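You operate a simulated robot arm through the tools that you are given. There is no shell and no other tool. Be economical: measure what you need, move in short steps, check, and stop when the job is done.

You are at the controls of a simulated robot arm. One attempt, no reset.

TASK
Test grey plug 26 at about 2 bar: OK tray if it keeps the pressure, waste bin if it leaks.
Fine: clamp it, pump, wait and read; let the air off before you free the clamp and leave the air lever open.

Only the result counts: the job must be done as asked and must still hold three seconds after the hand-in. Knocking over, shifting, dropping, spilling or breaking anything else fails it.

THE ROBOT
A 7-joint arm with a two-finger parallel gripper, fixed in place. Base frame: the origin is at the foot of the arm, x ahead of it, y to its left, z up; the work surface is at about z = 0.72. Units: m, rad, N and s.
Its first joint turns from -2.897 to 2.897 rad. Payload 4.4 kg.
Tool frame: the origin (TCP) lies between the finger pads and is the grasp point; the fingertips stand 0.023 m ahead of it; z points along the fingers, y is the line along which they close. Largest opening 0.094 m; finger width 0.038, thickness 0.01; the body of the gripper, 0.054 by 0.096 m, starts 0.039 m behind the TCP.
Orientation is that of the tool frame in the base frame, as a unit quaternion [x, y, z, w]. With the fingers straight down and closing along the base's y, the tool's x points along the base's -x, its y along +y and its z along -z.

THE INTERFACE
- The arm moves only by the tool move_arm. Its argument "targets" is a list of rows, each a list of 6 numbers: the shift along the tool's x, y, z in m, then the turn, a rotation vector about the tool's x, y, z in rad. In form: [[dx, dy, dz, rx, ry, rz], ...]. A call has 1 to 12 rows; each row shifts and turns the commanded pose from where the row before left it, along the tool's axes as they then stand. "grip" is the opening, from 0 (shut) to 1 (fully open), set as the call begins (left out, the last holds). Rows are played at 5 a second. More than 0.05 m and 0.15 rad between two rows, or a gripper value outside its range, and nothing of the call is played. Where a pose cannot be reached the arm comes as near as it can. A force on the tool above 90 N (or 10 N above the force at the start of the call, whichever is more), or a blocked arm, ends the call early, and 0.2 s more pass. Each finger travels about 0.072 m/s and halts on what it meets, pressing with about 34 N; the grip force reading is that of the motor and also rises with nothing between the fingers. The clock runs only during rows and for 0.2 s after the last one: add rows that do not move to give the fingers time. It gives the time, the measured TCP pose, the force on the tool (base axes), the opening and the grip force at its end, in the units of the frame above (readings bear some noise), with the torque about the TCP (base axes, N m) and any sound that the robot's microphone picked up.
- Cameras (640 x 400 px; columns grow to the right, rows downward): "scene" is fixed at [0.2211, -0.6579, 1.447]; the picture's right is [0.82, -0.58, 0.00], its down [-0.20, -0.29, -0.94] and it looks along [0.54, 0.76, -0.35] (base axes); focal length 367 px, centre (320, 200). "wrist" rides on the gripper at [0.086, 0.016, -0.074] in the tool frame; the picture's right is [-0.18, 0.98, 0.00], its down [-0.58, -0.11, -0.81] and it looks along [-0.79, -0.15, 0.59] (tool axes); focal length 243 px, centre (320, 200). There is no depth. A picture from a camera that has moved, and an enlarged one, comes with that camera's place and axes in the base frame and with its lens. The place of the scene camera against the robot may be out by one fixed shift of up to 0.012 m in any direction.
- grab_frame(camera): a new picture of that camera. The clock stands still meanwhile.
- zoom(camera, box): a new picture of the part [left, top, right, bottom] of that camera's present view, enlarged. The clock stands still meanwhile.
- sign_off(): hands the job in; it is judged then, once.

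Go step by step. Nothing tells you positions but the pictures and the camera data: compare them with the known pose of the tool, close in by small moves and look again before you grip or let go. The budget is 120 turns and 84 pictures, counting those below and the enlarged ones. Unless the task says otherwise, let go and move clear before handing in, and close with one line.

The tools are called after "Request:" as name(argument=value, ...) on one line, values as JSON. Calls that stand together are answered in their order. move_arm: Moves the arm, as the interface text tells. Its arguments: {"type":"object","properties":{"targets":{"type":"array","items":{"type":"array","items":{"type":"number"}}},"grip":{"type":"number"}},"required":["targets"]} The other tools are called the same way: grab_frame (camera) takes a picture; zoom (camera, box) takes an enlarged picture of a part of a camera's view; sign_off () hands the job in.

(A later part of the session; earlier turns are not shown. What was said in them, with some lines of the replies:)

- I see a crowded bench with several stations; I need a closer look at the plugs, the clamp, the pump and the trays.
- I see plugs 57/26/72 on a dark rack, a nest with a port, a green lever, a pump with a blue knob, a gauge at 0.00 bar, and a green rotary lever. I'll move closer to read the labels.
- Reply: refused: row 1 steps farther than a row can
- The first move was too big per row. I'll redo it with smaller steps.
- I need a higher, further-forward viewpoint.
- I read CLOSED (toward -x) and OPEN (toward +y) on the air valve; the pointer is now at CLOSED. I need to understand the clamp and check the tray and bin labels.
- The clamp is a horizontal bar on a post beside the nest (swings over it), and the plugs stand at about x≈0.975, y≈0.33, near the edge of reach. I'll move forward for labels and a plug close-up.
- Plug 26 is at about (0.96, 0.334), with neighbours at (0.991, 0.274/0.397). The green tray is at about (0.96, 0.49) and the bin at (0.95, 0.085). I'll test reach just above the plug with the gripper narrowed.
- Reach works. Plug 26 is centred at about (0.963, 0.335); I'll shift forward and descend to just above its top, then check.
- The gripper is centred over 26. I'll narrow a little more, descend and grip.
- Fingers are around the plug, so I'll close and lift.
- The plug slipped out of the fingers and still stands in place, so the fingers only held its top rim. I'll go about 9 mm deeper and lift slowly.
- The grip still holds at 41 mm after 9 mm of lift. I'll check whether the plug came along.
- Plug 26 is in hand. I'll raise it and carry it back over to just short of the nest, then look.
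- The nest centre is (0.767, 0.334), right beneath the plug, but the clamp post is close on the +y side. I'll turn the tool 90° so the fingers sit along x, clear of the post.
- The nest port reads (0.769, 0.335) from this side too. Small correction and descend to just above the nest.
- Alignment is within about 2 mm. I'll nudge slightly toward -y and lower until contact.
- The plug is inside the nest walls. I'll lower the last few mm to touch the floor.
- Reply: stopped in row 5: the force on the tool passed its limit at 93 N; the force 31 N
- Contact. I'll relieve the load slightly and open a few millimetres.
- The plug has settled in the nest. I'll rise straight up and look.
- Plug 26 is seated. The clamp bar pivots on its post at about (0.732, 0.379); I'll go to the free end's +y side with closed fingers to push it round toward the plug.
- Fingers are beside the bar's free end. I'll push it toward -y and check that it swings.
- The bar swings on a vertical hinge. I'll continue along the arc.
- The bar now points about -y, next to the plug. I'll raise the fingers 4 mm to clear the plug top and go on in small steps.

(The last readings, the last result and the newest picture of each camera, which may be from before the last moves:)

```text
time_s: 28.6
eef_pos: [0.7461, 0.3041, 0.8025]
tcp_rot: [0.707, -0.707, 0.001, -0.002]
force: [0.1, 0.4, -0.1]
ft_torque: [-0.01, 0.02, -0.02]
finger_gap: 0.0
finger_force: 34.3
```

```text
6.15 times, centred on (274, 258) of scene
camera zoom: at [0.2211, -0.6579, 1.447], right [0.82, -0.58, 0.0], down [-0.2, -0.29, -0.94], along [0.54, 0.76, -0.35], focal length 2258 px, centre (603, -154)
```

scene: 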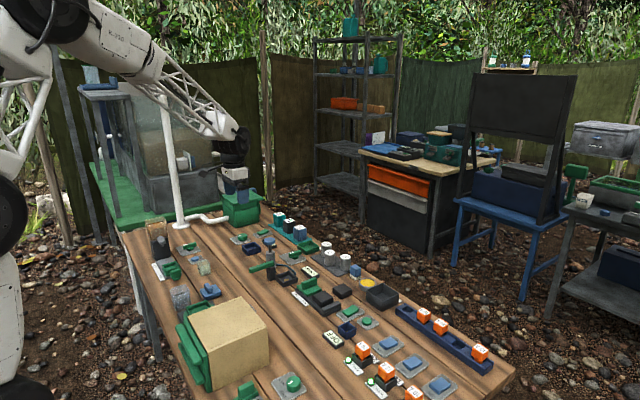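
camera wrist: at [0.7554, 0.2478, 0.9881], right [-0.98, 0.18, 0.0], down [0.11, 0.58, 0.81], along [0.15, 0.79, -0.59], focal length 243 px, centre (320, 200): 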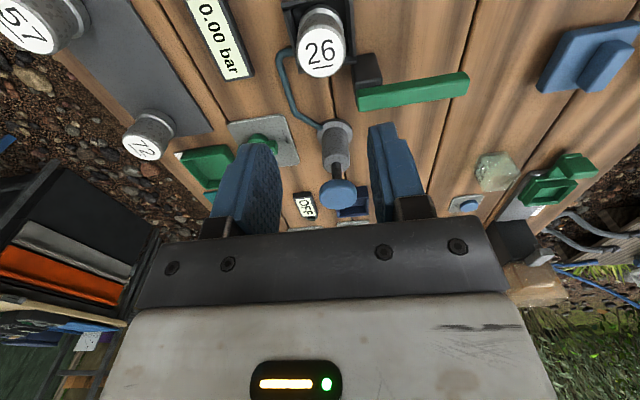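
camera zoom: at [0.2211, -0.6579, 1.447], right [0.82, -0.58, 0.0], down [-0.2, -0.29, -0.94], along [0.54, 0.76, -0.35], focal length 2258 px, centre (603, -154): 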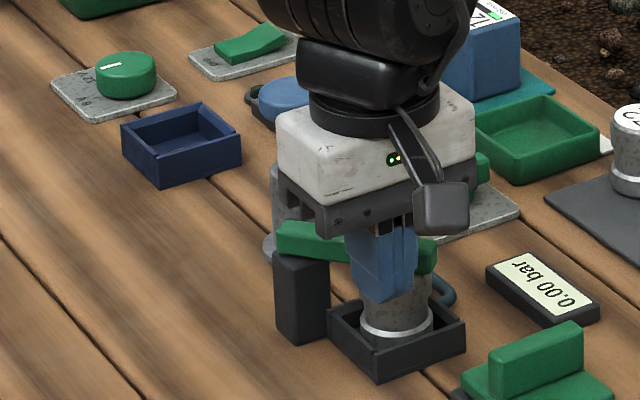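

The bar now looks to lie across the plug. I'll back off, rise and inspect.

Request:
move_arm(targets=[[0.005, 0.02, 0, 0, 0, 0], [0.02, 0.02, -0.01, 0, 0, 0], [0.0, 0.0, -0.04, 0, 0, 0], [0, 0, -0.04, 0, 0, 0], [0.0, 0.0, -0.03, 0, 0, 0], [0, 0, 0, 0, 0, 0]])

Request:
zoom(camera="scene", box=[234, 225, 314, 290])

Request:
grab_frame(camera="wrist")

```text
time_s: 30.0
eef_pos: [0.7044, 0.2788, 0.9204]
tcp_rot: [0.707, -0.707, 0.0, -0.001]
force: [0.5, 0.1, -0.3]
ft_torque: [-0.01, 0.0, 0.0]
finger_gap: 0.0
finger_force: 33.4
```

```text
6.15 times, centred on (274, 258) of scene
camera zoom: at [0.2211, -0.6579, 1.447], right [0.82, -0.58, 0.0], down [-0.2, -0.29, -0.94], along [0.54, 0.76, -0.35], focal length 2258 px, centre (603, -154)
```

zoom: 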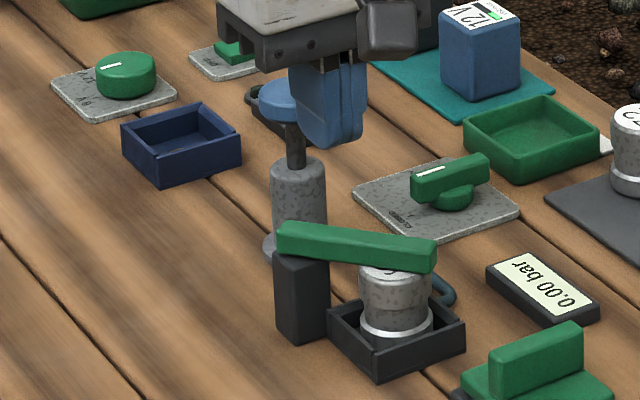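

```text
39 pictures are left
camera wrist: at [0.6886, 0.1935, 0.9951], right [-0.98, 0.18, 0.0], down [0.11, 0.58, 0.81], along [0.15, 0.79, -0.59], focal length 243 px, centre (320, 200)
```

wrist: 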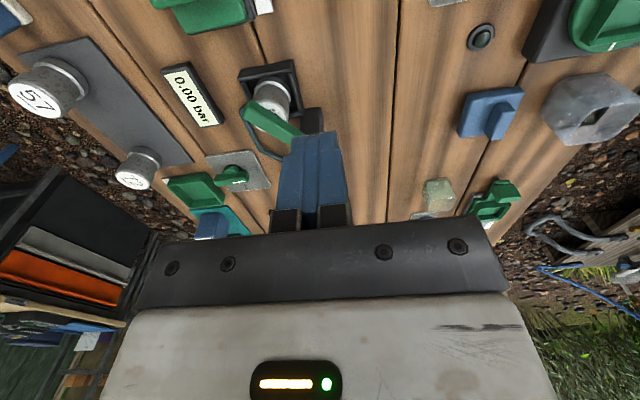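

The bar lies over the plug's centre line (about 130° swung). I'll nudge it on a few mm to feel whether it is at its stop.

Request:
move_arm(targets=[[0, 0, 0.04, 0, 0, 0], [0, 0, 0.04, 0, 0, 0], [0, 0, 0.037, 0, 0, 0], [-0.02, -0.02, 0, 0, 0, 0], [-0.005, -0.021, 0, 0, 0, 0], [0, 0, 0, 0, 0, 0]])

Request:
move_arm(targets=[[-0.0003, -0.002, 0, 0, 0, 0], [-0.0003, -0.002, 0, 0, 0, 0], [-0.0003, -0.002, 0, 0, 0, 0], [-0.0003, -0.002, 0, 0, 0, 0], [0, 0, 0, 0, 0, 0]])

Request:
zoom(camera="scene", box=[234, 225, 314, 290])

```text
time_s: 31.4
eef_pos: [0.746, 0.3065, 0.8022]
tcp_rot: [-0.707, 0.707, 0.0, 0.001]
force: [-0.9, 0.2, -0.7]
ft_torque: [0.01, 0.0, 0.0]
finger_gap: 0.0
finger_force: 34.2
```

```text
time_s: 32.6
eef_pos: [0.7544, 0.3065, 0.8022]
tcp_rot: [-0.707, 0.707, 0.001, 0.001]
force: [-0.3, -0.8, 0.7]
ft_torque: [0.01, 0.0, -0.03]
finger_gap: 0.0
finger_force: 34.2
```

```text
6.15 times, centred on (274, 258) of scene
camera zoom: at [0.2211, -0.6579, 1.447], right [0.82, -0.58, 0.0], down [-0.2, -0.29, -0.94], along [0.54, 0.76, -0.35], focal length 2258 px, centre (603, -154)
```

zoom: 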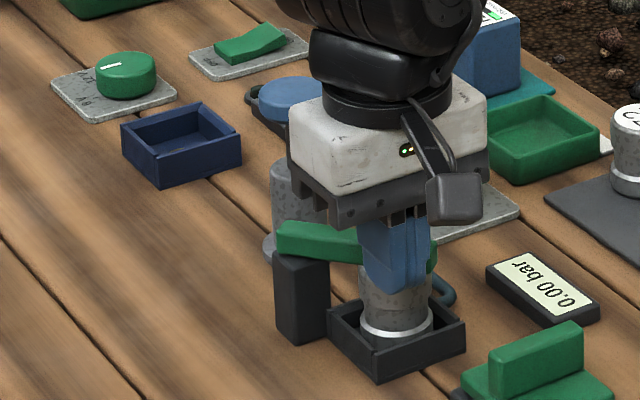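

No force yet and the bar hasn't moved. A few more mm.

Request:
move_arm(targets=[[-0.001, -0.0015, 0, 0, 0, 0], [-0.001, -0.0015, 0, 0, 0, 0], [-0.001, -0.0015, 0, 0, 0, 0], [0, 0, 0, 0, 0, 0]])

Request:
zoom(camera="scene", box=[234, 225, 314, 290])

```text
time_s: 33.6
eef_pos: [0.7586, 0.3081, 0.8036]
tcp_rot: [-0.707, 0.707, 0.0, 0.0]
force: [-25.1, -14.5, 7.0]
ft_torque: [-0.13, 0.42, 0.33]
finger_gap: 0.0
finger_force: 34.3
```

```text
6.15 times, centred on (274, 258) of scene
camera zoom: at [0.2211, -0.6579, 1.447], right [0.82, -0.58, 0.0], down [-0.2, -0.29, -0.94], along [0.54, 0.76, -0.35], focal length 2258 px, centre (603, -154)
```

zoom: 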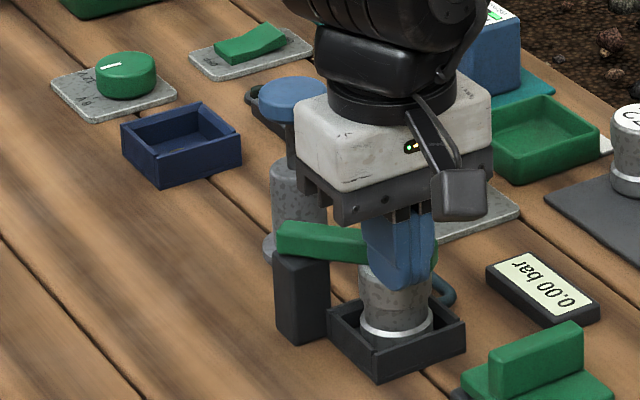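

The force rose with no movement, so the clamp is at its stop. Next I back off, rise and move above the pump knob to locate it.

Request:
move_arm(targets=[[0.01, 0.02, 0, 0, 0, 0], [0.01, 0.02, -0.02, 0, 0, 0], [0, 0, -0.045, 0, 0, 0], [0, 0, -0.045, 0, 0, 0], [0, 0, -0.03, 0, 0, 0], [-0.038, -0.013, 0, 0, 0, 0], [-0.038, -0.013, 0, 0, 0, 0], [-0.038, -0.013, 0, 0, 0, 0], [-0.038, -0.012, 0, 0, 0, 0], [0, 0, 0, 0, 0, 0]])

Request:
grab_frame(camera="wrist")

Request:
zoom(camera="scene", box=[234, 200, 362, 280])

```text
time_s: 35.8
eef_pos: [0.7718, 0.4443, 0.9428]
tcp_rot: [0.707, -0.707, 0.0, -0.001]
force: [0.2, -0.3, -0.5]
ft_torque: [0.0, 0.0, -0.01]
finger_gap: 0.0
finger_force: 33.8
```

```text
36 pictures are left
camera wrist: at [0.7548, 0.3583, 1.0181], right [-0.98, 0.18, 0.0], down [0.11, 0.58, 0.81], along [0.15, 0.79, -0.59], focal length 243 px, centre (320, 200)
```

wrist: 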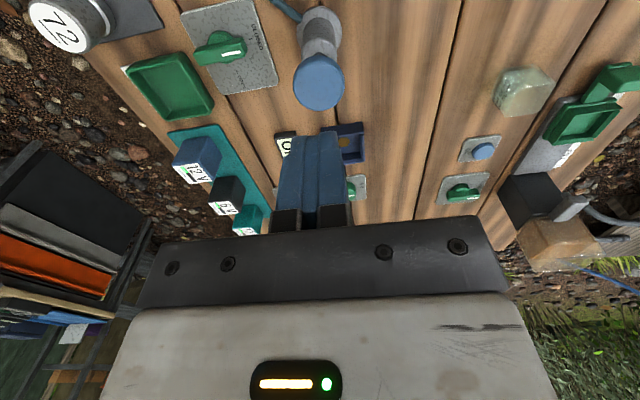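

```text
5.00 times, centred on (298, 240) of scene
camera zoom: at [0.2211, -0.6579, 1.447], right [0.82, -0.58, 0.0], down [-0.2, -0.29, -0.94], along [0.54, 0.76, -0.35], focal length 1834 px, centre (430, 0)
```

zoom: 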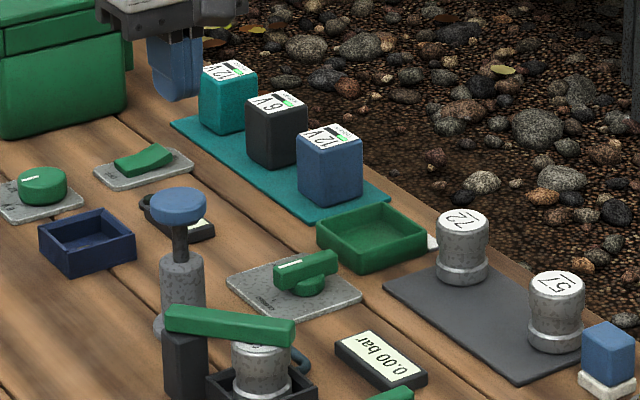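

The knob top is at (0.773, 0.454, 0.831). I'll come down on it with closed fingers and make a first stroke.

Request:
move_arm(targets=[[-0.01, -0.001, 0.03, 0, 0, 0], [0, 0, 0.04, 0, 0, 0], [0, 0, 0.01, 0, 0, 0], [0, 0, 0.008, 0, 0, 0], [0, 0, 0.008, 0, 0, 0], [0, 0, 0, 0, 0, 0]])

Request:
zoom(camera="scene", box=[234, 215, 342, 283])

```text
time_s: 37.2
eef_pos: [0.7722, 0.451, 0.8475]
tcp_rot: [0.707, -0.707, 0.0, -0.001]
force: [0.1, 1.5, 1.5]
ft_torque: [0.01, 0.02, 0.01]
finger_gap: 0.0
finger_force: 33.1
```

```text
5.88 times, centred on (288, 249) of scene
camera zoom: at [0.2211, -0.6579, 1.447], right [0.82, -0.58, 0.0], down [-0.2, -0.29, -0.94], along [0.54, 0.76, -0.35], focal length 2158 px, centre (508, -88)
```

zoom: 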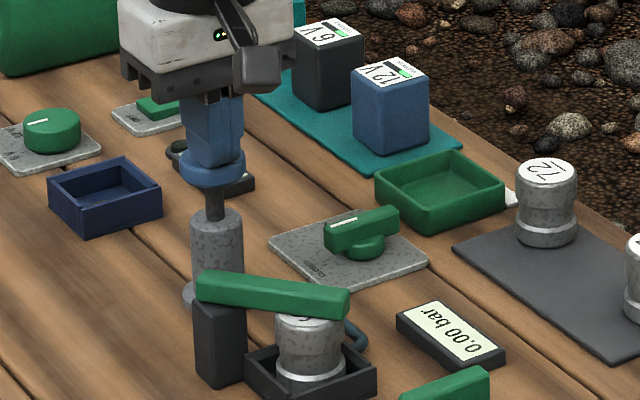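

Fingers are on the knob. Press down 24 mm in small steps and read the gauge.

Request:
move_arm(targets=[[0, 0, 0.008, 0, 0, 0], [0, 0, 0.008, 0, 0, 0], [0, 0, 0.006, 0, 0, 0], [0, 0, 0, 0, 0, 0]])

Request:
zoom(camera="scene", box=[234, 215, 342, 283])

```text
time_s: 38.2
eef_pos: [0.7718, 0.451, 0.8258]
tcp_rot: [0.707, -0.707, 0.0, -0.002]
force: [-3.2, -8.8, 16.3]
ft_torque: [-0.18, 0.07, -0.05]
finger_gap: 0.0
finger_force: 34.0
heard: click
```

```text
5.88 times, centred on (288, 249) of scene
camera zoom: at [0.2211, -0.6579, 1.447], right [0.82, -0.58, 0.0], down [-0.2, -0.29, -0.94], along [0.54, 0.76, -0.35], focal length 2158 px, centre (508, -88)
```

zoom: 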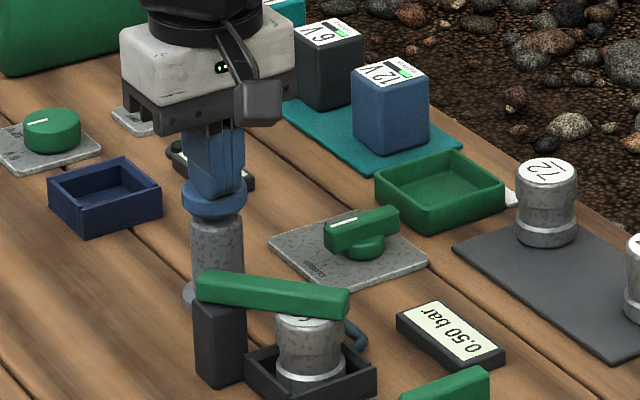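

One full stroke gave 0.50 bar with a click. I'll lift, let the knob return and make a second stroke.

Request:
move_arm(targets=[[0, 0, -0.012, 0, 0, 0], [0, 0, -0.016, 0, 0, 0], [0, 0, 0, 0, 0, 0], [0, 0, 0, 0, 0, 0], [0, 0, 0.008, 0, 0, 0], [0, 0, 0.01, 0, 0, 0], [0, 0, 0.01, 0, 0, 0], [0, 0, 0, 0, 0, 0]])

Request:
zoom(camera="scene", box=[234, 215, 342, 283])

```text
time_s: 40.0
eef_pos: [0.7721, 0.4505, 0.8253]
tcp_rot: [0.707, -0.707, 0.001, -0.002]
force: [-5.9, -7.2, 20.1]
ft_torque: [-0.14, 0.16, 0.02]
finger_gap: 0.0002
finger_force: 34.2
heard: click
```

```text
5.88 times, centred on (288, 249) of scene
camera zoom: at [0.2211, -0.6579, 1.447], right [0.82, -0.58, 0.0], down [-0.2, -0.29, -0.94], along [0.54, 0.76, -0.35], focal length 2158 px, centre (508, -88)
```

zoom: 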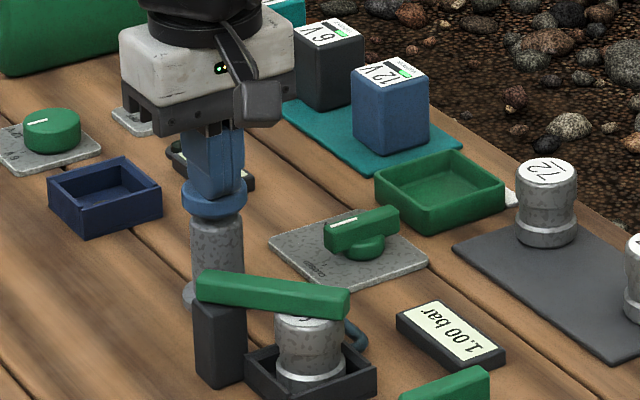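

1.00 bar after two strokes. Two more strokes, then lift off.

Request:
move_arm(targets=[[0, 0, -0.012, 0, 0, 0], [0, 0, -0.016, 0, 0, 0], [0, 0, 0, 0, 0, 0], [0, 0, 0, 0, 0, 0], [0, 0, 0.008, 0, 0, 0], [0, 0, 0.01, 0, 0, 0], [0, 0, 0.01, 0, 0, 0], [0, 0, 0, 0, 0, 0]])

Request:
move_arm(targets=[[0, 0, -0.012, 0, 0, 0], [0, 0, -0.016, 0, 0, 0], [0, 0, 0, 0, 0, 0], [0, 0, 0, 0, 0, 0], [0, 0, 0.008, 0, 0, 0], [0, 0, 0.01, 0, 0, 0], [0, 0, 0.01, 0, 0, 0], [0, 0, 0, 0, 0, 0]])

Request:
zoom(camera="scene", box=[280, 240, 344, 290])

Request:
move_arm(targets=[[0, 0, -0.012, 0, 0, 0], [0, 0, -0.016, 0, 0, 0], [0, 0, -0.03, 0, 0, 0], [0, 0, 0, 0, 0, 0]])

Request:
zoom(camera="scene", box=[280, 240, 344, 290])

```text
time_s: 41.8
eef_pos: [0.77, 0.4501, 0.8262]
tcp_rot: [0.707, -0.707, 0.001, -0.002]
force: [1.5, 3.6, 9.1]
ft_torque: [0.04, 0.02, 0.04]
finger_gap: 0.0
finger_force: 34.0
heard: click
```

```text
time_s: 43.6
eef_pos: [0.7702, 0.451, 0.8252]
tcp_rot: [-0.707, 0.708, 0.0, 0.001]
force: [-3.3, -1.9, 16.1]
ft_torque: [-0.09, 0.13, 0.01]
finger_gap: 0.0
finger_force: 34.1
heard: click
```

```text
8.00 times, centred on (312, 265) of scene
camera zoom: at [0.2211, -0.6579, 1.447], right [0.82, -0.58, 0.0], down [-0.2, -0.29, -0.94], along [0.54, 0.76, -0.35], focal length 2935 px, centre (384, -320)
```

zoom: 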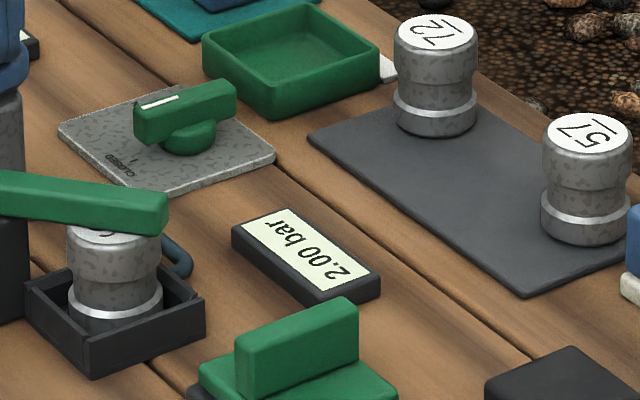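

```text
time_s: 44.6
eef_pos: [0.7706, 0.4523, 0.8819]
tcp_rot: [0.707, -0.707, 0.0, -0.001]
force: [0.3, -0.2, 1.3]
ft_torque: [-0.01, 0.0, -0.01]
finger_gap: 0.0
finger_force: 33.9
```

```text
8.00 times, centred on (312, 265) of scene
camera zoom: at [0.2211, -0.6579, 1.447], right [0.82, -0.58, 0.0], down [-0.2, -0.29, -0.94], along [0.54, 0.76, -0.35], focal length 2935 px, centre (384, -320)
```

zoom: 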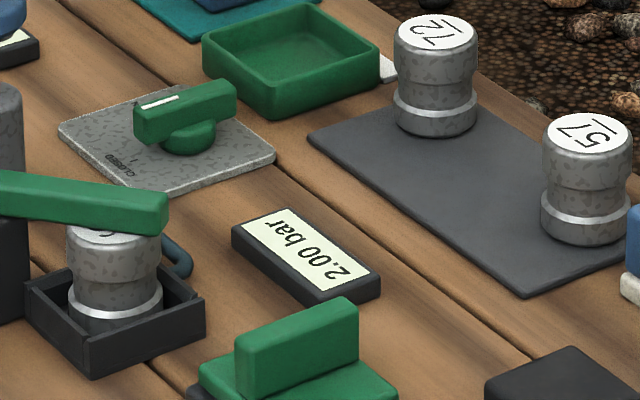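

Gauge reads 2.00 bar. I'll wait several seconds, meanwhile moving to hover near the air lever (hub at about (0.872, 0.441)), then read again.

Request:
move_arm(targets=[[-0.0125, -0.0405, -0.01, 0, 0, 0], [-0.0125, -0.0405, 0, 0, 0, 0], [-0.0125, -0.0405, 0, 0, 0, 0], [0, 0, 0, 0, 0, 0], [0, 0, 0, 0, 0, 0], [0, 0, 0, 0, 0, 0], [0, 0, 0, 0, 0, 0], [0, 0, 0, 0, 0, 0], [0, 0, 0, 0, 0, 0], [0, 0, 0, 0, 0, 0], [0, 0, 0, 0, 0, 0], [0, 0, 0, 0, 0, 0]])

Request:
move_arm(targets=[[0, 0, 0, 0, 0, 0], [0, 0, 0, 0, 0, 0], [0, 0, 0, 0, 0, 0], [0, 0, 0, 0, 0, 0], [0, 0, 0, 0, 0, 0], [0, 0, 0, 0, 0, 0], [0, 0, 0, 0, 0, 0], [0, 0, 0, 0, 0, 0], [0, 0, 0, 0, 0, 0], [0, 0, 0, 0, 0, 0], [0, 0, 0, 0, 0, 0], [0, 0, 0, 0, 0, 0]])

Request:
zoom(camera="scene", box=[280, 240, 344, 290])

```text
time_s: 47.2
eef_pos: [0.8939, 0.4879, 0.8928]
tcp_rot: [-0.707, 0.707, 0.0, 0.002]
force: [0.1, 0.1, -0.5]
ft_torque: [-0.03, 0.04, 0.04]
finger_gap: 0.0001
finger_force: 33.9
```

```text
time_s: 49.8
eef_pos: [0.892, 0.4876, 0.8912]
tcp_rot: [-0.706, 0.708, 0.0, 0.002]
force: [0.1, 0.1, -0.3]
ft_torque: [0.03, 0.01, 0.03]
finger_gap: 0.0
finger_force: 34.0
```

```text
8.00 times, centred on (312, 265) of scene
camera zoom: at [0.2211, -0.6579, 1.447], right [0.82, -0.58, 0.0], down [-0.2, -0.29, -0.94], along [0.54, 0.76, -0.35], focal length 2935 px, centre (384, -320)
```

zoom: 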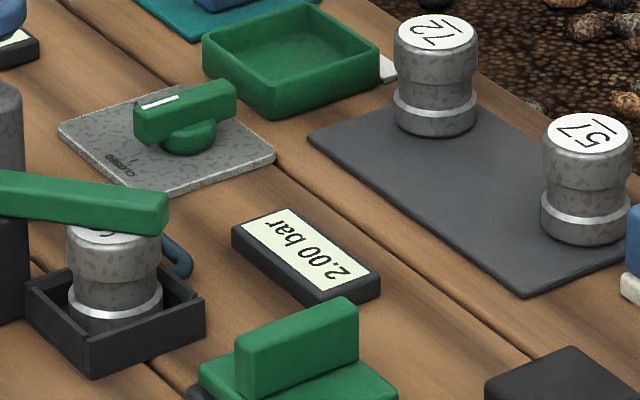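

Still 2.00 bar after 6 s. I'll wait longer to rule out a slow leak.

Request:
move_arm(targets=[[0, 0, 0, 0, 0, 0], [0, 0, 0, 0, 0, 0], [0, 0, 0, 0, 0, 0], [0, 0, 0, 0, 0, 0], [0, 0, 0, 0, 0, 0], [0, 0, 0, 0, 0, 0], [0, 0, 0, 0, 0, 0], [0, 0, 0, 0, 0, 0], [0, 0, 0, 0, 0, 0], [0, 0, 0, 0, 0, 0], [0, 0, 0, 0, 0, 0], [0, 0, 0, 0, 0, 0]])

Request:
move_arm(targets=[[0, 0, 0, 0, 0, 0], [0, 0, 0, 0, 0, 0], [0, 0, 0, 0, 0, 0], [0, 0, 0, 0, 0, 0], [0, 0, 0, 0, 0, 0], [0, 0, 0, 0, 0, 0], [0, 0, 0, 0, 0, 0], [0, 0, 0, 0, 0, 0], [0, 0, 0, 0, 0, 0], [0, 0, 0, 0, 0, 0], [0, 0, 0, 0, 0, 0], [0, 0, 0, 0, 0, 0]])

Request:
move_arm(targets=[[0, 0, 0, 0, 0, 0], [0, 0, 0, 0, 0, 0], [0, 0, 0, 0, 0, 0], [0, 0, 0, 0, 0, 0], [0, 0, 0, 0, 0, 0], [0, 0, 0, 0, 0, 0], [0, 0, 0, 0, 0, 0], [0, 0, 0, 0, 0, 0], [0, 0, 0, 0, 0, 0], [0, 0, 0, 0, 0, 0], [0, 0, 0, 0, 0, 0], [0, 0, 0, 0, 0, 0]])

Request:
zoom(camera="scene", box=[280, 240, 344, 290])

```text
time_s: 52.4
eef_pos: [0.8931, 0.4874, 0.8911]
tcp_rot: [0.707, -0.707, 0.001, -0.001]
force: [0.3, 0.2, -0.4]
ft_torque: [-0.02, 0.04, -0.01]
finger_gap: 0.0
finger_force: 34.6
```

```text
time_s: 55.0
eef_pos: [0.8927, 0.4875, 0.8927]
tcp_rot: [0.707, -0.707, 0.0, -0.001]
force: [-0.2, -0.2, 0.5]
ft_torque: [-0.02, -0.01, -0.01]
finger_gap: 0.0
finger_force: 33.2
```

```text
time_s: 57.6
eef_pos: [0.893, 0.487, 0.892]
tcp_rot: [0.708, -0.707, 0.0, -0.001]
force: [0.1, 0.2, -0.8]
ft_torque: [0.01, 0.0, -0.01]
finger_gap: 0.0
finger_force: 33.9
```

```text
8.00 times, centred on (312, 265) of scene
camera zoom: at [0.2211, -0.6579, 1.447], right [0.82, -0.58, 0.0], down [-0.2, -0.29, -0.94], along [0.54, 0.76, -0.35], focal length 2935 px, centre (384, -320)
```

zoom: 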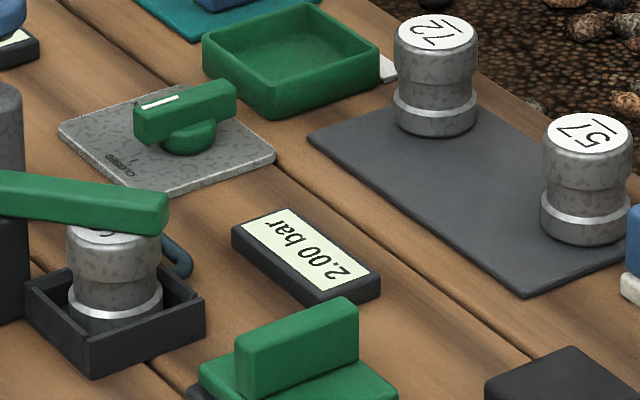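

Pressure held at 2.00 bar for 14 s, so the plug is tight and goes to the OK tray. Now vent: push the +x end of the air lever around toward -y so the pointer goes to OPEN.

Request:
move_arm(targets=[[0, 0, 0.045, 0, 0, 0], [0, 0, 0.045, 0, 0, 0], [0, 0, 0.032, 0, 0, 0], [0.01, 0, 0, 0, 0, 0], [0.01, 0, 0, 0, 0, 0], [0.0057, -0.0058, 0, 0, 0, 0], [0.0057, -0.0058, 0, 0, 0, 0], [0, 0, 0, 0, 0, 0]])

Request:
zoom(camera="scene", box=[270, 215, 350, 275])

```text
time_s: 59.4
eef_pos: [0.904, 0.4573, 0.7722]
tcp_rot: [-0.707, 0.707, 0.001, 0.002]
force: [0.4, -0.2, 0.1]
ft_torque: [-0.05, -0.04, -0.05]
finger_gap: 0.0
finger_force: 34.1
```

```text
6.67 times, centred on (310, 245) of scene
camera zoom: at [0.2211, -0.6579, 1.447], right [0.82, -0.58, 0.0], down [-0.2, -0.29, -0.94], along [0.54, 0.76, -0.35], focal length 2446 px, centre (387, -100)
```

zoom: 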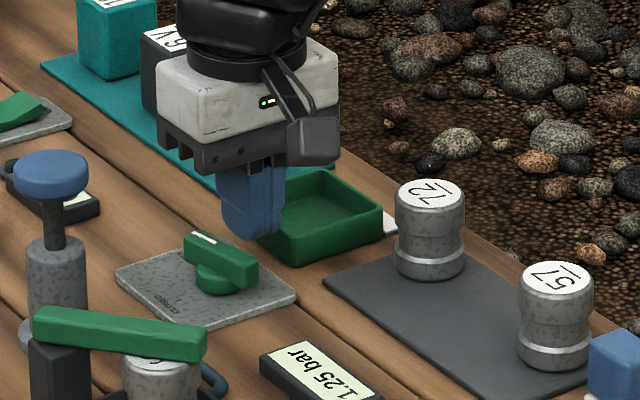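

It's turning, and the pressure is dropping. Continue the arc to OPEN.

Request:
move_arm(targets=[[0.0097, -0.0001, 0, 0, 0, 0], [0.0097, -0.0001, 0, 0, 0, 0], [0.0076, 0.0074, 0, 0, 0, 0], [0.0077, 0.0074, 0, 0, 0, 0], [0.001, 0.003, 0, 0, 0, 0], [0, 0, 0, 0, 0, 0]])

Request:
zoom(camera="scene", box=[270, 215, 350, 275])

```text
time_s: 60.5
eef_pos: [0.8937, 0.4265, 0.7713]
tcp_rot: [0.708, -0.706, 0.003, -0.006]
force: [34.4, 17.1, -25.7]
ft_torque: [-0.15, -0.92, -0.78]
finger_gap: 0.0004
finger_force: 34.0
stopped in row 5: the force on the tool passed its limit at 126 N (the readings are from after the stop); the commanded pose is now the measured one
```

```text
6.67 times, centred on (310, 245) of scene
camera zoom: at [0.2211, -0.6579, 1.447], right [0.82, -0.58, 0.0], down [-0.2, -0.29, -0.94], along [0.54, 0.76, -0.35], focal length 2446 px, centre (387, -100)
```

zoom: 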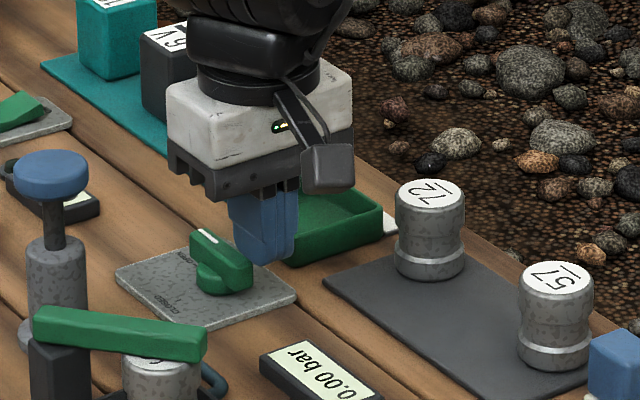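

Pressure 0.00 bar and the lever is against its OPEN stop. I'll back off, rise, and head back to the clamp bar's other side.

Request:
move_arm(targets=[[0, -0.006, 0, 0, 0, 0], [0, -0.004, -0.02, 0, 0, 0], [0, 0, -0.045, 0, 0, 0], [0, 0, -0.045, 0, 0, 0], [0.02, 0.02, -0.02, 0, 0, 0], [0.01, 0.02, 0, 0, 0, 0], [0, 0, 0, 0, 0, 0]])

Request:
grab_frame(camera="wrist")

Request:
zoom(camera="scene", box=[250, 220, 346, 292])

```text
time_s: 62.0
eef_pos: [0.8646, 0.3968, 0.9015]
tcp_rot: [-0.707, 0.707, -0.001, 0.005]
force: [-0.3, -0.2, 0.0]
ft_torque: [-0.02, 0.03, 0.01]
finger_gap: 0.0
finger_force: 34.1
```

```text
25 pictures are left
camera wrist: at [0.846, 0.3106, 0.9757], right [-0.98, 0.18, -0.01], down [0.1, 0.58, 0.81], along [0.16, 0.8, -0.58], focal length 243 px, centre (320, 200)
```

wrist: 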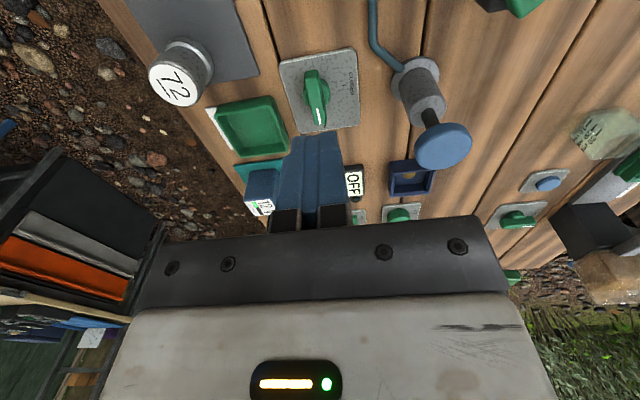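

```text
5.56 times, centred on (298, 256) of scene
camera zoom: at [0.2211, -0.6579, 1.447], right [0.82, -0.58, 0.0], down [-0.2, -0.29, -0.94], along [0.54, 0.76, -0.35], focal length 2038 px, centre (442, -111)
```

zoom: 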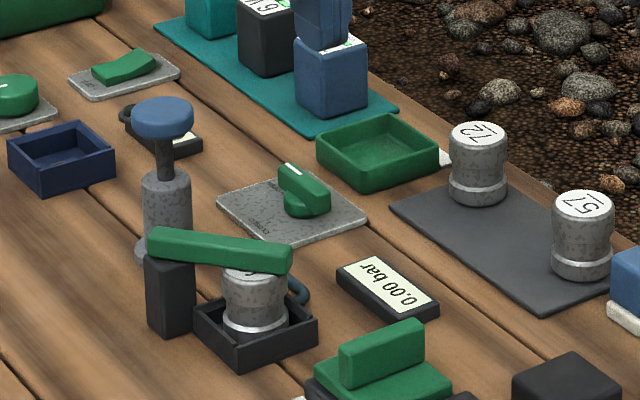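

Air lever is at OPEN with 0.00 bar. Now I position on the far side of the clamp bar's tip to swing it back.

Request:
move_arm(targets=[[0.0185, 0.0263, 0, 0, 0, 0], [0.0185, 0.0263, 0, 0, 0, 0], [0, 0, 0.033, 0, 0, 0], [0, 0, 0.033, 0, 0, 0], [0, 0, 0.033, 0, 0, 0], [0, 0, 0, 0, 0, 0]])

Request:
zoom(camera="scene", box=[250, 220, 346, 292])

```text
time_s: 63.5
eef_pos: [0.812, 0.3595, 0.8012]
tcp_rot: [-0.707, 0.707, -0.002, 0.007]
force: [0.2, -0.6, 0.4]
ft_torque: [0.01, -0.01, 0.01]
finger_gap: 0.0
finger_force: 33.8
```

```text
5.56 times, centred on (298, 256) of scene
camera zoom: at [0.2211, -0.6579, 1.447], right [0.82, -0.58, 0.0], down [-0.2, -0.29, -0.94], along [0.54, 0.76, -0.35], focal length 2038 px, centre (442, -111)
```

zoom: 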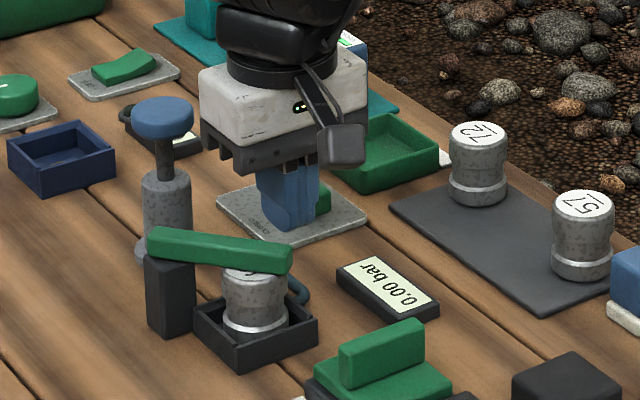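

Clear beside the bar tip. Sweep it back, first half.

Request:
move_arm(targets=[[0.0165, 0.0136, 0, 0, 0, 0], [0.0115, 0.0087, 0, 0, 0, 0], [0.0088, 0.0123, 0, 0, 0, 0], [0.0089, 0.0124, 0, 0, 0, 0], [0.0048, 0.015, 0, 0, 0, 0], [0.0026, 0.0094, 0, 0, 0, 0], [0.0006, 0.0105, 0, 0, 0, 0], [0.0005, 0.0104, 0, 0, 0, 0], [0, 0, 0, 0, 0, 0]])

Request:
zoom(camera="scene", box=[234, 225, 314, 290])

```text
time_s: 65.5
eef_pos: [0.7173, 0.3048, 0.7995]
tcp_rot: [0.707, -0.707, 0.002, -0.006]
force: [0.8, 0.5, 0.1]
ft_torque: [0.01, -0.05, 0.02]
finger_gap: 0.0
finger_force: 34.2
```

```text
6.15 times, centred on (274, 258) of scene
camera zoom: at [0.2211, -0.6579, 1.447], right [0.82, -0.58, 0.0], down [-0.2, -0.29, -0.94], along [0.54, 0.76, -0.35], focal length 2258 px, centre (603, -154)
```

zoom: 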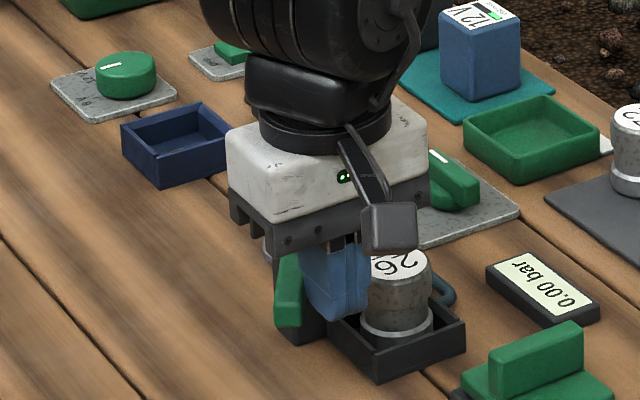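

The bar is off the plug. Continue the sweep to the rest position.

Request:
move_arm(targets=[[-0.0035, 0.0101, 0, 0, 0, 0], [-0.0035, 0.0102, 0, 0, 0, 0], [-0.0079, 0.0104, 0, 0, 0, 0], [-0.0079, 0.0104, 0, 0, 0, 0], [-0.0122, 0.0071, 0, 0, 0, 0], [-0.0122, 0.0071, 0, 0, 0, 0], [0, 0, 0, 0, 0, 0]])

Request:
move_arm(targets=[[0.015, 0, 0, 0, 0, 0], [0.01, 0, -0.03, 0, 0, 0], [0, 0, -0.045, 0, 0, 0], [0, 0, -0.045, 0, 0, 0], [0, 0, 0, 0, 0, 0]])

Request:
zoom(camera="scene", box=[234, 225, 314, 290])

```text
time_s: 67.0
eef_pos: [0.6638, 0.3515, 0.8012]
tcp_rot: [-0.706, 0.708, -0.001, 0.006]
force: [5.5, -14.8, -0.7]
ft_torque: [-0.36, -0.11, -0.13]
finger_gap: 0.0
finger_force: 34.1
```

```text
time_s: 68.2
eef_pos: [0.659, 0.3265, 0.9202]
tcp_rot: [-0.706, 0.708, -0.001, 0.005]
force: [-1.2, 0.1, 0.7]
ft_torque: [0.01, 0.02, 0.0]
finger_gap: 0.0001
finger_force: 34.2
```

```text
6.15 times, centred on (274, 258) of scene
camera zoom: at [0.2211, -0.6579, 1.447], right [0.82, -0.58, 0.0], down [-0.2, -0.29, -0.94], along [0.54, 0.76, -0.35], focal length 2258 px, centre (603, -154)
```

zoom: 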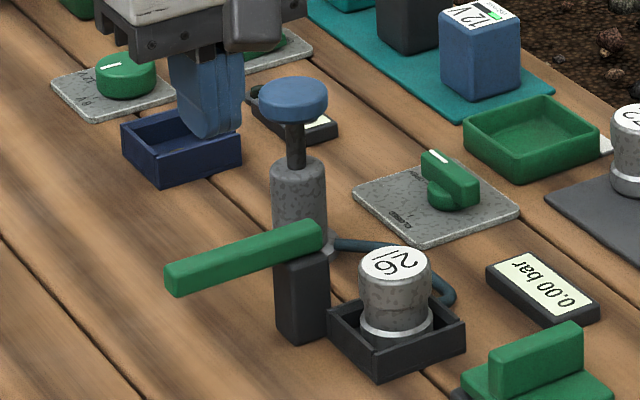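

The clamp is back at its rest position. Now I go above the plug, open, and descend to regrip it.

Request:
move_arm(targets=[[-0.0025, -0.037, 0, 0, 0, 0], [-0.0025, -0.037, 0, 0, 0, 0], [-0.0025, -0.037, 0, 0, 0, 0], [0, 0, 0.045, 0, 0, 0], [0, 0, 0.04, 0, 0, 0], [0, 0, 0.025, 0, 0, 0], [0, 0, 0, 0, 0, 0]], grip=0.57)

Request:
zoom(camera="wrist", box=[220, 20, 420, 220])

Request:
zoom(camera="scene", box=[244, 235, 308, 290])

```text
time_s: 69.8
eef_pos: [0.7727, 0.3361, 0.8104]
tcp_rot: [0.707, -0.707, 0.002, -0.006]
force: [0.0, 0.3, -0.1]
ft_torque: [0.02, -0.01, 0.0]
finger_gap: 0.0534
finger_force: 0.0
```

```text
2.00 times, centred on (320, 120) of wrist
camera zoom: at [0.7562, 0.2496, 0.8835], right [-0.98, 0.18, -0.01], down [0.1, 0.58, 0.81], along [0.16, 0.8, -0.58], focal length 485 px, centre (320, 360)
```

zoom: 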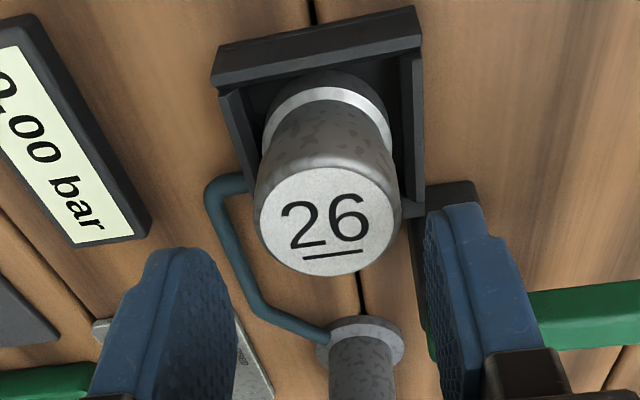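

```text
7.27 times, centred on (276, 262) of scene
camera zoom: at [0.2211, -0.6579, 1.447], right [0.82, -0.58, 0.0], down [-0.2, -0.29, -0.94], along [0.54, 0.76, -0.35], focal length 2668 px, centre (640, -254)
```

zoom: 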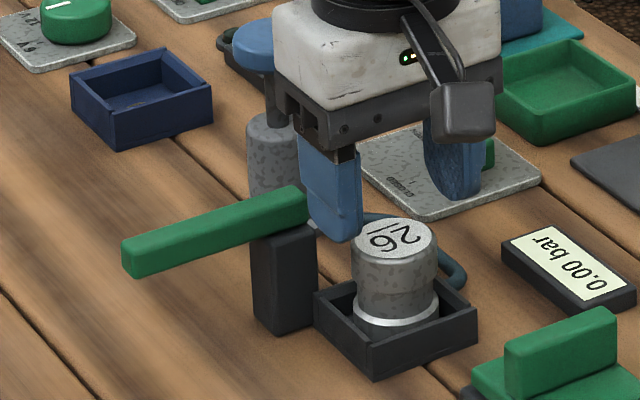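

Aligned over the plug. Descend, close and lift slightly.

Request:
move_arm(targets=[[0, 0, 0.018, 0, 0, 0], [0, 0, 0.016, 0, 0, 0], [0, 0, 0.012, 0, 0, 0], [0, 0, 0, 0, 0, 0]])

Request:
move_arm(targets=[[0, 0, 0, 0, 0, 0], [0, 0, 0, 0, 0, 0], [0, 0, 0, 0, 0, 0], [0, 0, -0.004, 0, 0, 0], [0, 0, -0.008, 0, 0, 0], [0, 0, -0.012, 0, 0, 0], [0, 0, 0, 0, 0, 0]], grip=0.2)

Request:
zoom(camera="scene", box=[244, 235, 308, 290])

```text
time_s: 70.8
eef_pos: [0.7731, 0.3363, 0.7645]
tcp_rot: [-0.707, 0.707, -0.001, 0.006]
force: [0.0, 0.0, -0.9]
ft_torque: [-0.01, 0.01, 0.01]
finger_gap: 0.0534
finger_force: 0.1
```

```text
time_s: 72.5
eef_pos: [0.7737, 0.3357, 0.7906]
tcp_rot: [-0.707, 0.707, -0.002, 0.007]
force: [-0.4, 0.3, -1.4]
ft_torque: [-0.01, 0.03, -0.02]
finger_gap: 0.041
finger_force: 34.3
```

```text
7.27 times, centred on (276, 262) of scene
camera zoom: at [0.2211, -0.6579, 1.447], right [0.82, -0.58, 0.0], down [-0.2, -0.29, -0.94], along [0.54, 0.76, -0.35], focal length 2668 px, centre (640, -254)
```

zoom: 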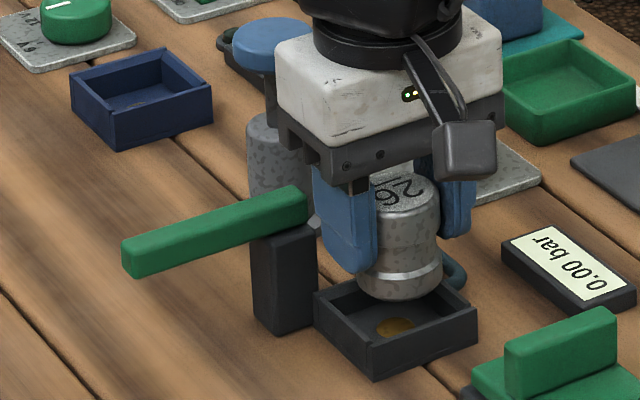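

Plug 26 is out of the nest. I'll raise it and carry it toward the green tray (centre about (0.962, 0.486)), looking for its label on the way.

Request:
move_arm(targets=[[0, 0, -0.04, 0, 0, 0], [0, 0, -0.04, 0, 0, 0], [-0.025, -0.032, 0, 0, 0, 0], [-0.025, -0.034, 0, 0, 0, 0], [-0.025, -0.034, 0, 0, 0, 0], [-0.025, -0.034, 0, 0, 0, 0], [-0.025, -0.03, 0, 0, 0, 0], [0, 0, 0, 0, 0, 0]])

Request:
grab_frame(camera="wrist")

```text
time_s: 74.2
eef_pos: [0.9382, 0.4595, 0.8715]
tcp_rot: [-0.707, 0.707, -0.001, 0.007]
force: [-0.5, -0.5, -0.5]
ft_torque: [0.0, 0.02, 0.0]
finger_gap: 0.0407
finger_force: 34.4
```

```text
17 pictures are left
camera wrist: at [0.9213, 0.3733, 0.9456], right [-0.98, 0.18, -0.01], down [0.1, 0.58, 0.81], along [0.16, 0.8, -0.58], focal length 243 px, centre (320, 200)
```

wrist: 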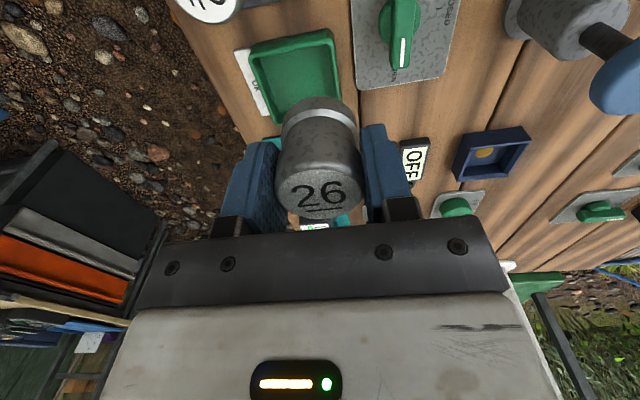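

The tray's label reads OK. I'll move over its centre and lower partway, then check alignment.

Request:
move_arm(targets=[[-0.01, -0.011, 0.01, 0, 0, 0], [-0.0105, -0.011, 0.015, 0, 0, 0], [0, 0, 0.015, 0, 0, 0], [0, 0, 0, 0, 0, 0]])

Request:
zoom(camera="scene", box=[300, 205, 364, 260])

Request:
zoom(camera="wrist", box=[200, 0, 400, 200])

```text
time_s: 75.2
eef_pos: [0.9585, 0.4796, 0.8315]
tcp_rot: [-0.707, 0.707, -0.001, 0.006]
force: [0.1, -0.5, -0.6]
ft_torque: [0.01, 0.0, -0.01]
finger_gap: 0.0411
finger_force: 33.8
```

```text
7.27 times, centred on (332, 232) of scene
camera zoom: at [0.2211, -0.6579, 1.447], right [0.82, -0.58, 0.0], down [-0.2, -0.29, -0.94], along [0.54, 0.76, -0.35], focal length 2668 px, centre (233, -36)
```

zoom: 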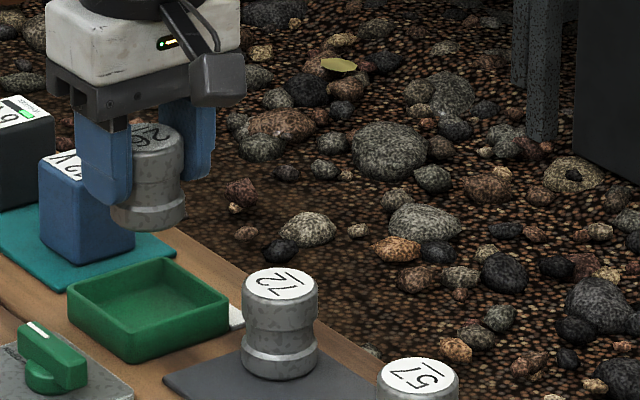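

```text
2.00 times, centred on (300, 100) of wrist
camera zoom: at [0.9433, 0.3935, 0.9059], right [-0.98, 0.18, -0.01], down [0.1, 0.58, 0.81], along [0.16, 0.8, -0.58], focal length 485 px, centre (360, 400)
```

zoom: 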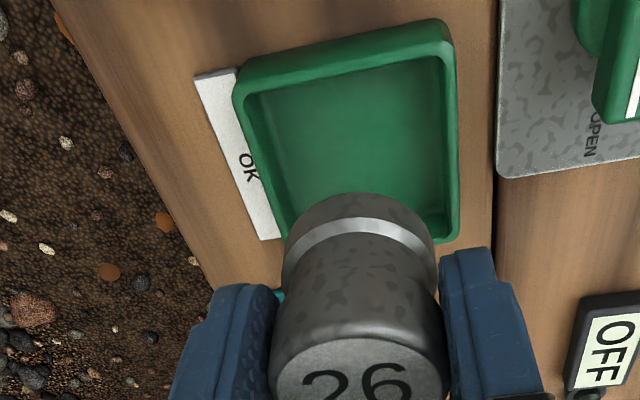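

The label says OK and the plug is nearly centred. I'll nudge 2 mm and lower to just above the tray floor, keeping the fingertips above the rim.

Request:
move_arm(targets=[[-0.002, -0.002, 0.02, 0, 0, 0], [0, 0, 0.02, 0, 0, 0], [0, 0, 0.012, 0, 0, 0], [0, 0, 0.006, 0, 0, 0], [0, 0, 0, 0, 0, 0]])

Request:
zoom(camera="scene", box=[300, 205, 364, 260])

Request:
zoom(camera="wrist", box=[200, 0, 400, 200])

```text
time_s: 76.5
eef_pos: [0.9612, 0.4829, 0.7749]
tcp_rot: [-0.707, 0.707, -0.001, 0.006]
force: [0.7, 0.0, -1.0]
ft_torque: [0.01, -0.02, 0.01]
finger_gap: 0.0407
finger_force: 34.2
```

```text
7.27 times, centred on (332, 232) of scene
camera zoom: at [0.2211, -0.6579, 1.447], right [0.82, -0.58, 0.0], down [-0.2, -0.29, -0.94], along [0.54, 0.76, -0.35], focal length 2668 px, centre (233, -36)
```

zoom: 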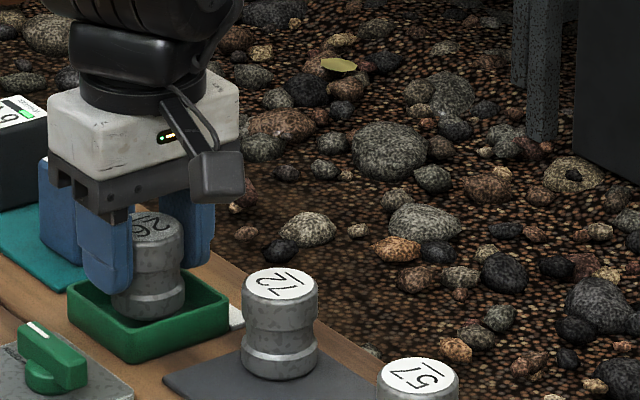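

```text
2.00 times, centred on (300, 100) of wrist
camera zoom: at [0.9448, 0.3966, 0.8492], right [-0.98, 0.18, -0.01], down [0.1, 0.58, 0.81], along [0.16, 0.8, -0.58], focal length 485 px, centre (360, 400)
```

zoom: 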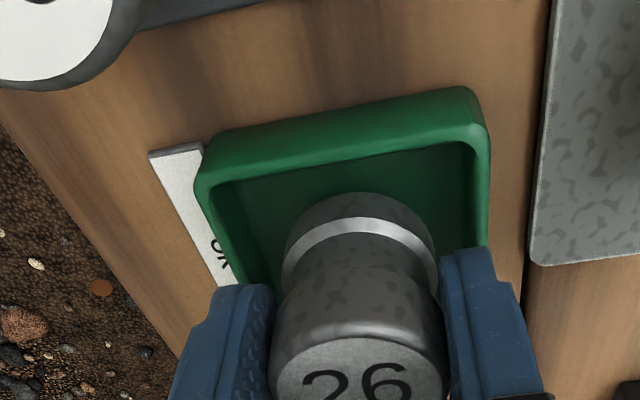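

The plug is centred inside the rim. Lower the last few mm gently and release.

Request:
move_arm(targets=[[0, 0, 0.004, 0, 0, 0], [0, 0, 0.003, 0, 0, 0], [0, 0, 0.002, 0, 0, 0], [0, 0, 0, 0, 0, 0]])

Request:
zoom(camera="scene", box=[300, 205, 364, 260])

```text
time_s: 77.5
eef_pos: [0.9621, 0.483, 0.7662]
tcp_rot: [0.707, -0.707, 0.001, -0.006]
force: [-0.2, 0.5, -0.4]
ft_torque: [0.01, 0.03, -0.01]
finger_gap: 0.041
finger_force: 34.1
```

```text
7.27 times, centred on (332, 232) of scene
camera zoom: at [0.2211, -0.6579, 1.447], right [0.82, -0.58, 0.0], down [-0.2, -0.29, -0.94], along [0.54, 0.76, -0.35], focal length 2668 px, centre (233, -36)
```

zoom: 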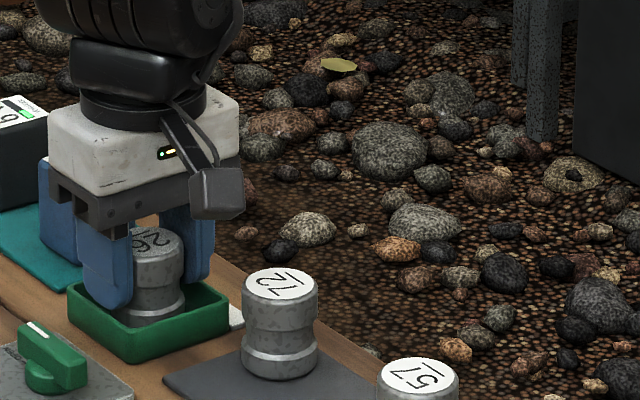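

I'll raise 2 mm so the fingertips surely clear the rim, then open only slightly so the plug drops a few millimetres.

Request:
move_arm(targets=[[0, 0, -0.002, 0, 0, 0], [0, 0, 0, 0, 0, 0]])

Request:
move_arm(targets=[[0, 0, 0, 0, 0, 0], [0, 0, 0, 0, 0, 0], [0, 0, 0, 0, 0, 0]], grip=0.49)

Request:
zoom(camera="scene", box=[300, 205, 364, 260])

```text
time_s: 78.0
eef_pos: [0.9617, 0.4839, 0.7682]
tcp_rot: [-0.707, 0.707, -0.001, 0.006]
force: [0.9, -0.3, -0.6]
ft_torque: [0.01, 0.01, 0.0]
finger_gap: 0.0409
finger_force: 34.1
```

```text
time_s: 78.8
eef_pos: [0.9616, 0.4828, 0.767]
tcp_rot: [-0.707, 0.707, -0.002, 0.006]
force: [0.2, 0.5, 0.3]
ft_torque: [0.0, 0.02, 0.0]
finger_gap: 0.0461
finger_force: 0.1
```

```text
7.27 times, centred on (332, 232) of scene
camera zoom: at [0.2211, -0.6579, 1.447], right [0.82, -0.58, 0.0], down [-0.2, -0.29, -0.94], along [0.54, 0.76, -0.35], focal length 2668 px, centre (233, -36)
```

zoom: 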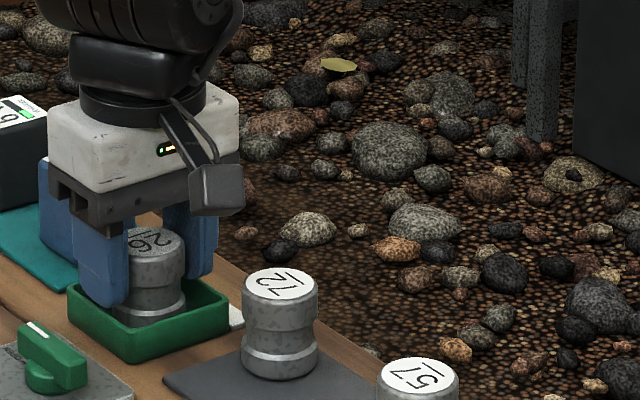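

Released and standing level. Rise straight up and clear, then verify everything.

Request:
move_arm(targets=[[0, 0, -0.01, 0, 0, 0], [0, 0, -0.02, 0, 0, 0], [0, 0, -0.04, 0, 0, 0], [0, 0, -0.045, 0, 0, 0], [0, 0.045, -0.02, 0, 0, 0], [0, 0.045, 0, 0, 0, 0], [0, 0.045, 0, 0, 0, 0], [0, 0.045, 0, 0, 0, 0], [0, 0.045, 0, 0, 0, 0], [0, 0, 0, 0, 0, 0]])

Request:
zoom(camera="scene", box=[240, 200, 400, 300])

Request:
zoom(camera="scene", box=[300, 205, 364, 260])

```text
time_s: 81.0
eef_pos: [0.7356, 0.4822, 0.8996]
tcp_rot: [-0.707, 0.708, -0.001, 0.007]
force: [-0.5, -1.4, -0.3]
ft_torque: [0.03, 0.01, 0.02]
finger_gap: 0.0461
finger_force: 0.0
```

```text
4.00 times, centred on (320, 250) of scene
camera zoom: at [0.2211, -0.6579, 1.447], right [0.82, -0.58, 0.0], down [-0.2, -0.29, -0.94], along [0.54, 0.76, -0.35], focal length 1467 px, centre (320, 0)
```

zoom: 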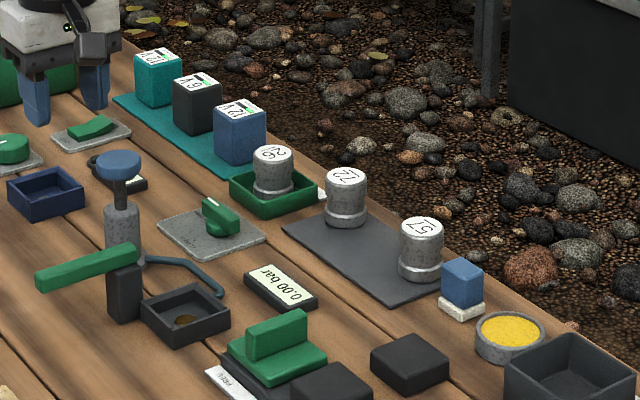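

```text
7.27 times, centred on (332, 232) of scene
camera zoom: at [0.2211, -0.6579, 1.447], right [0.82, -0.58, 0.0], down [-0.2, -0.29, -0.94], along [0.54, 0.76, -0.35], focal length 2668 px, centre (233, -36)
```

zoom: 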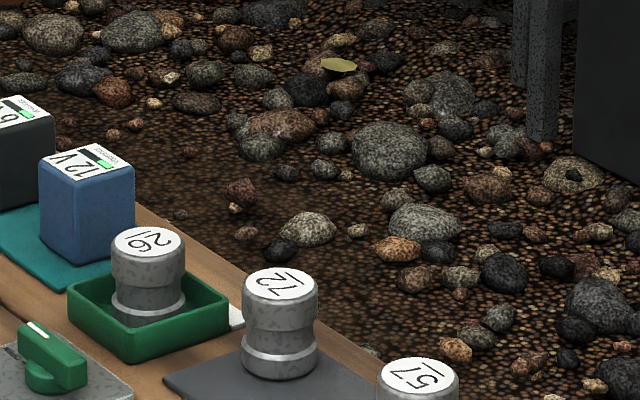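

Plug 26 stands in the OK tray. The gauge reads 0.00, the air lever is open, the clamp is free and everything else is in place, so I'm handing in.

Request:
sign_off()

```text
The job is handed in.
```

Plug 26 held 2.00 bar for about 14 s without dropping, so it is in the OK tray; the air was let off before I freed the clamp, and the air lever is open.
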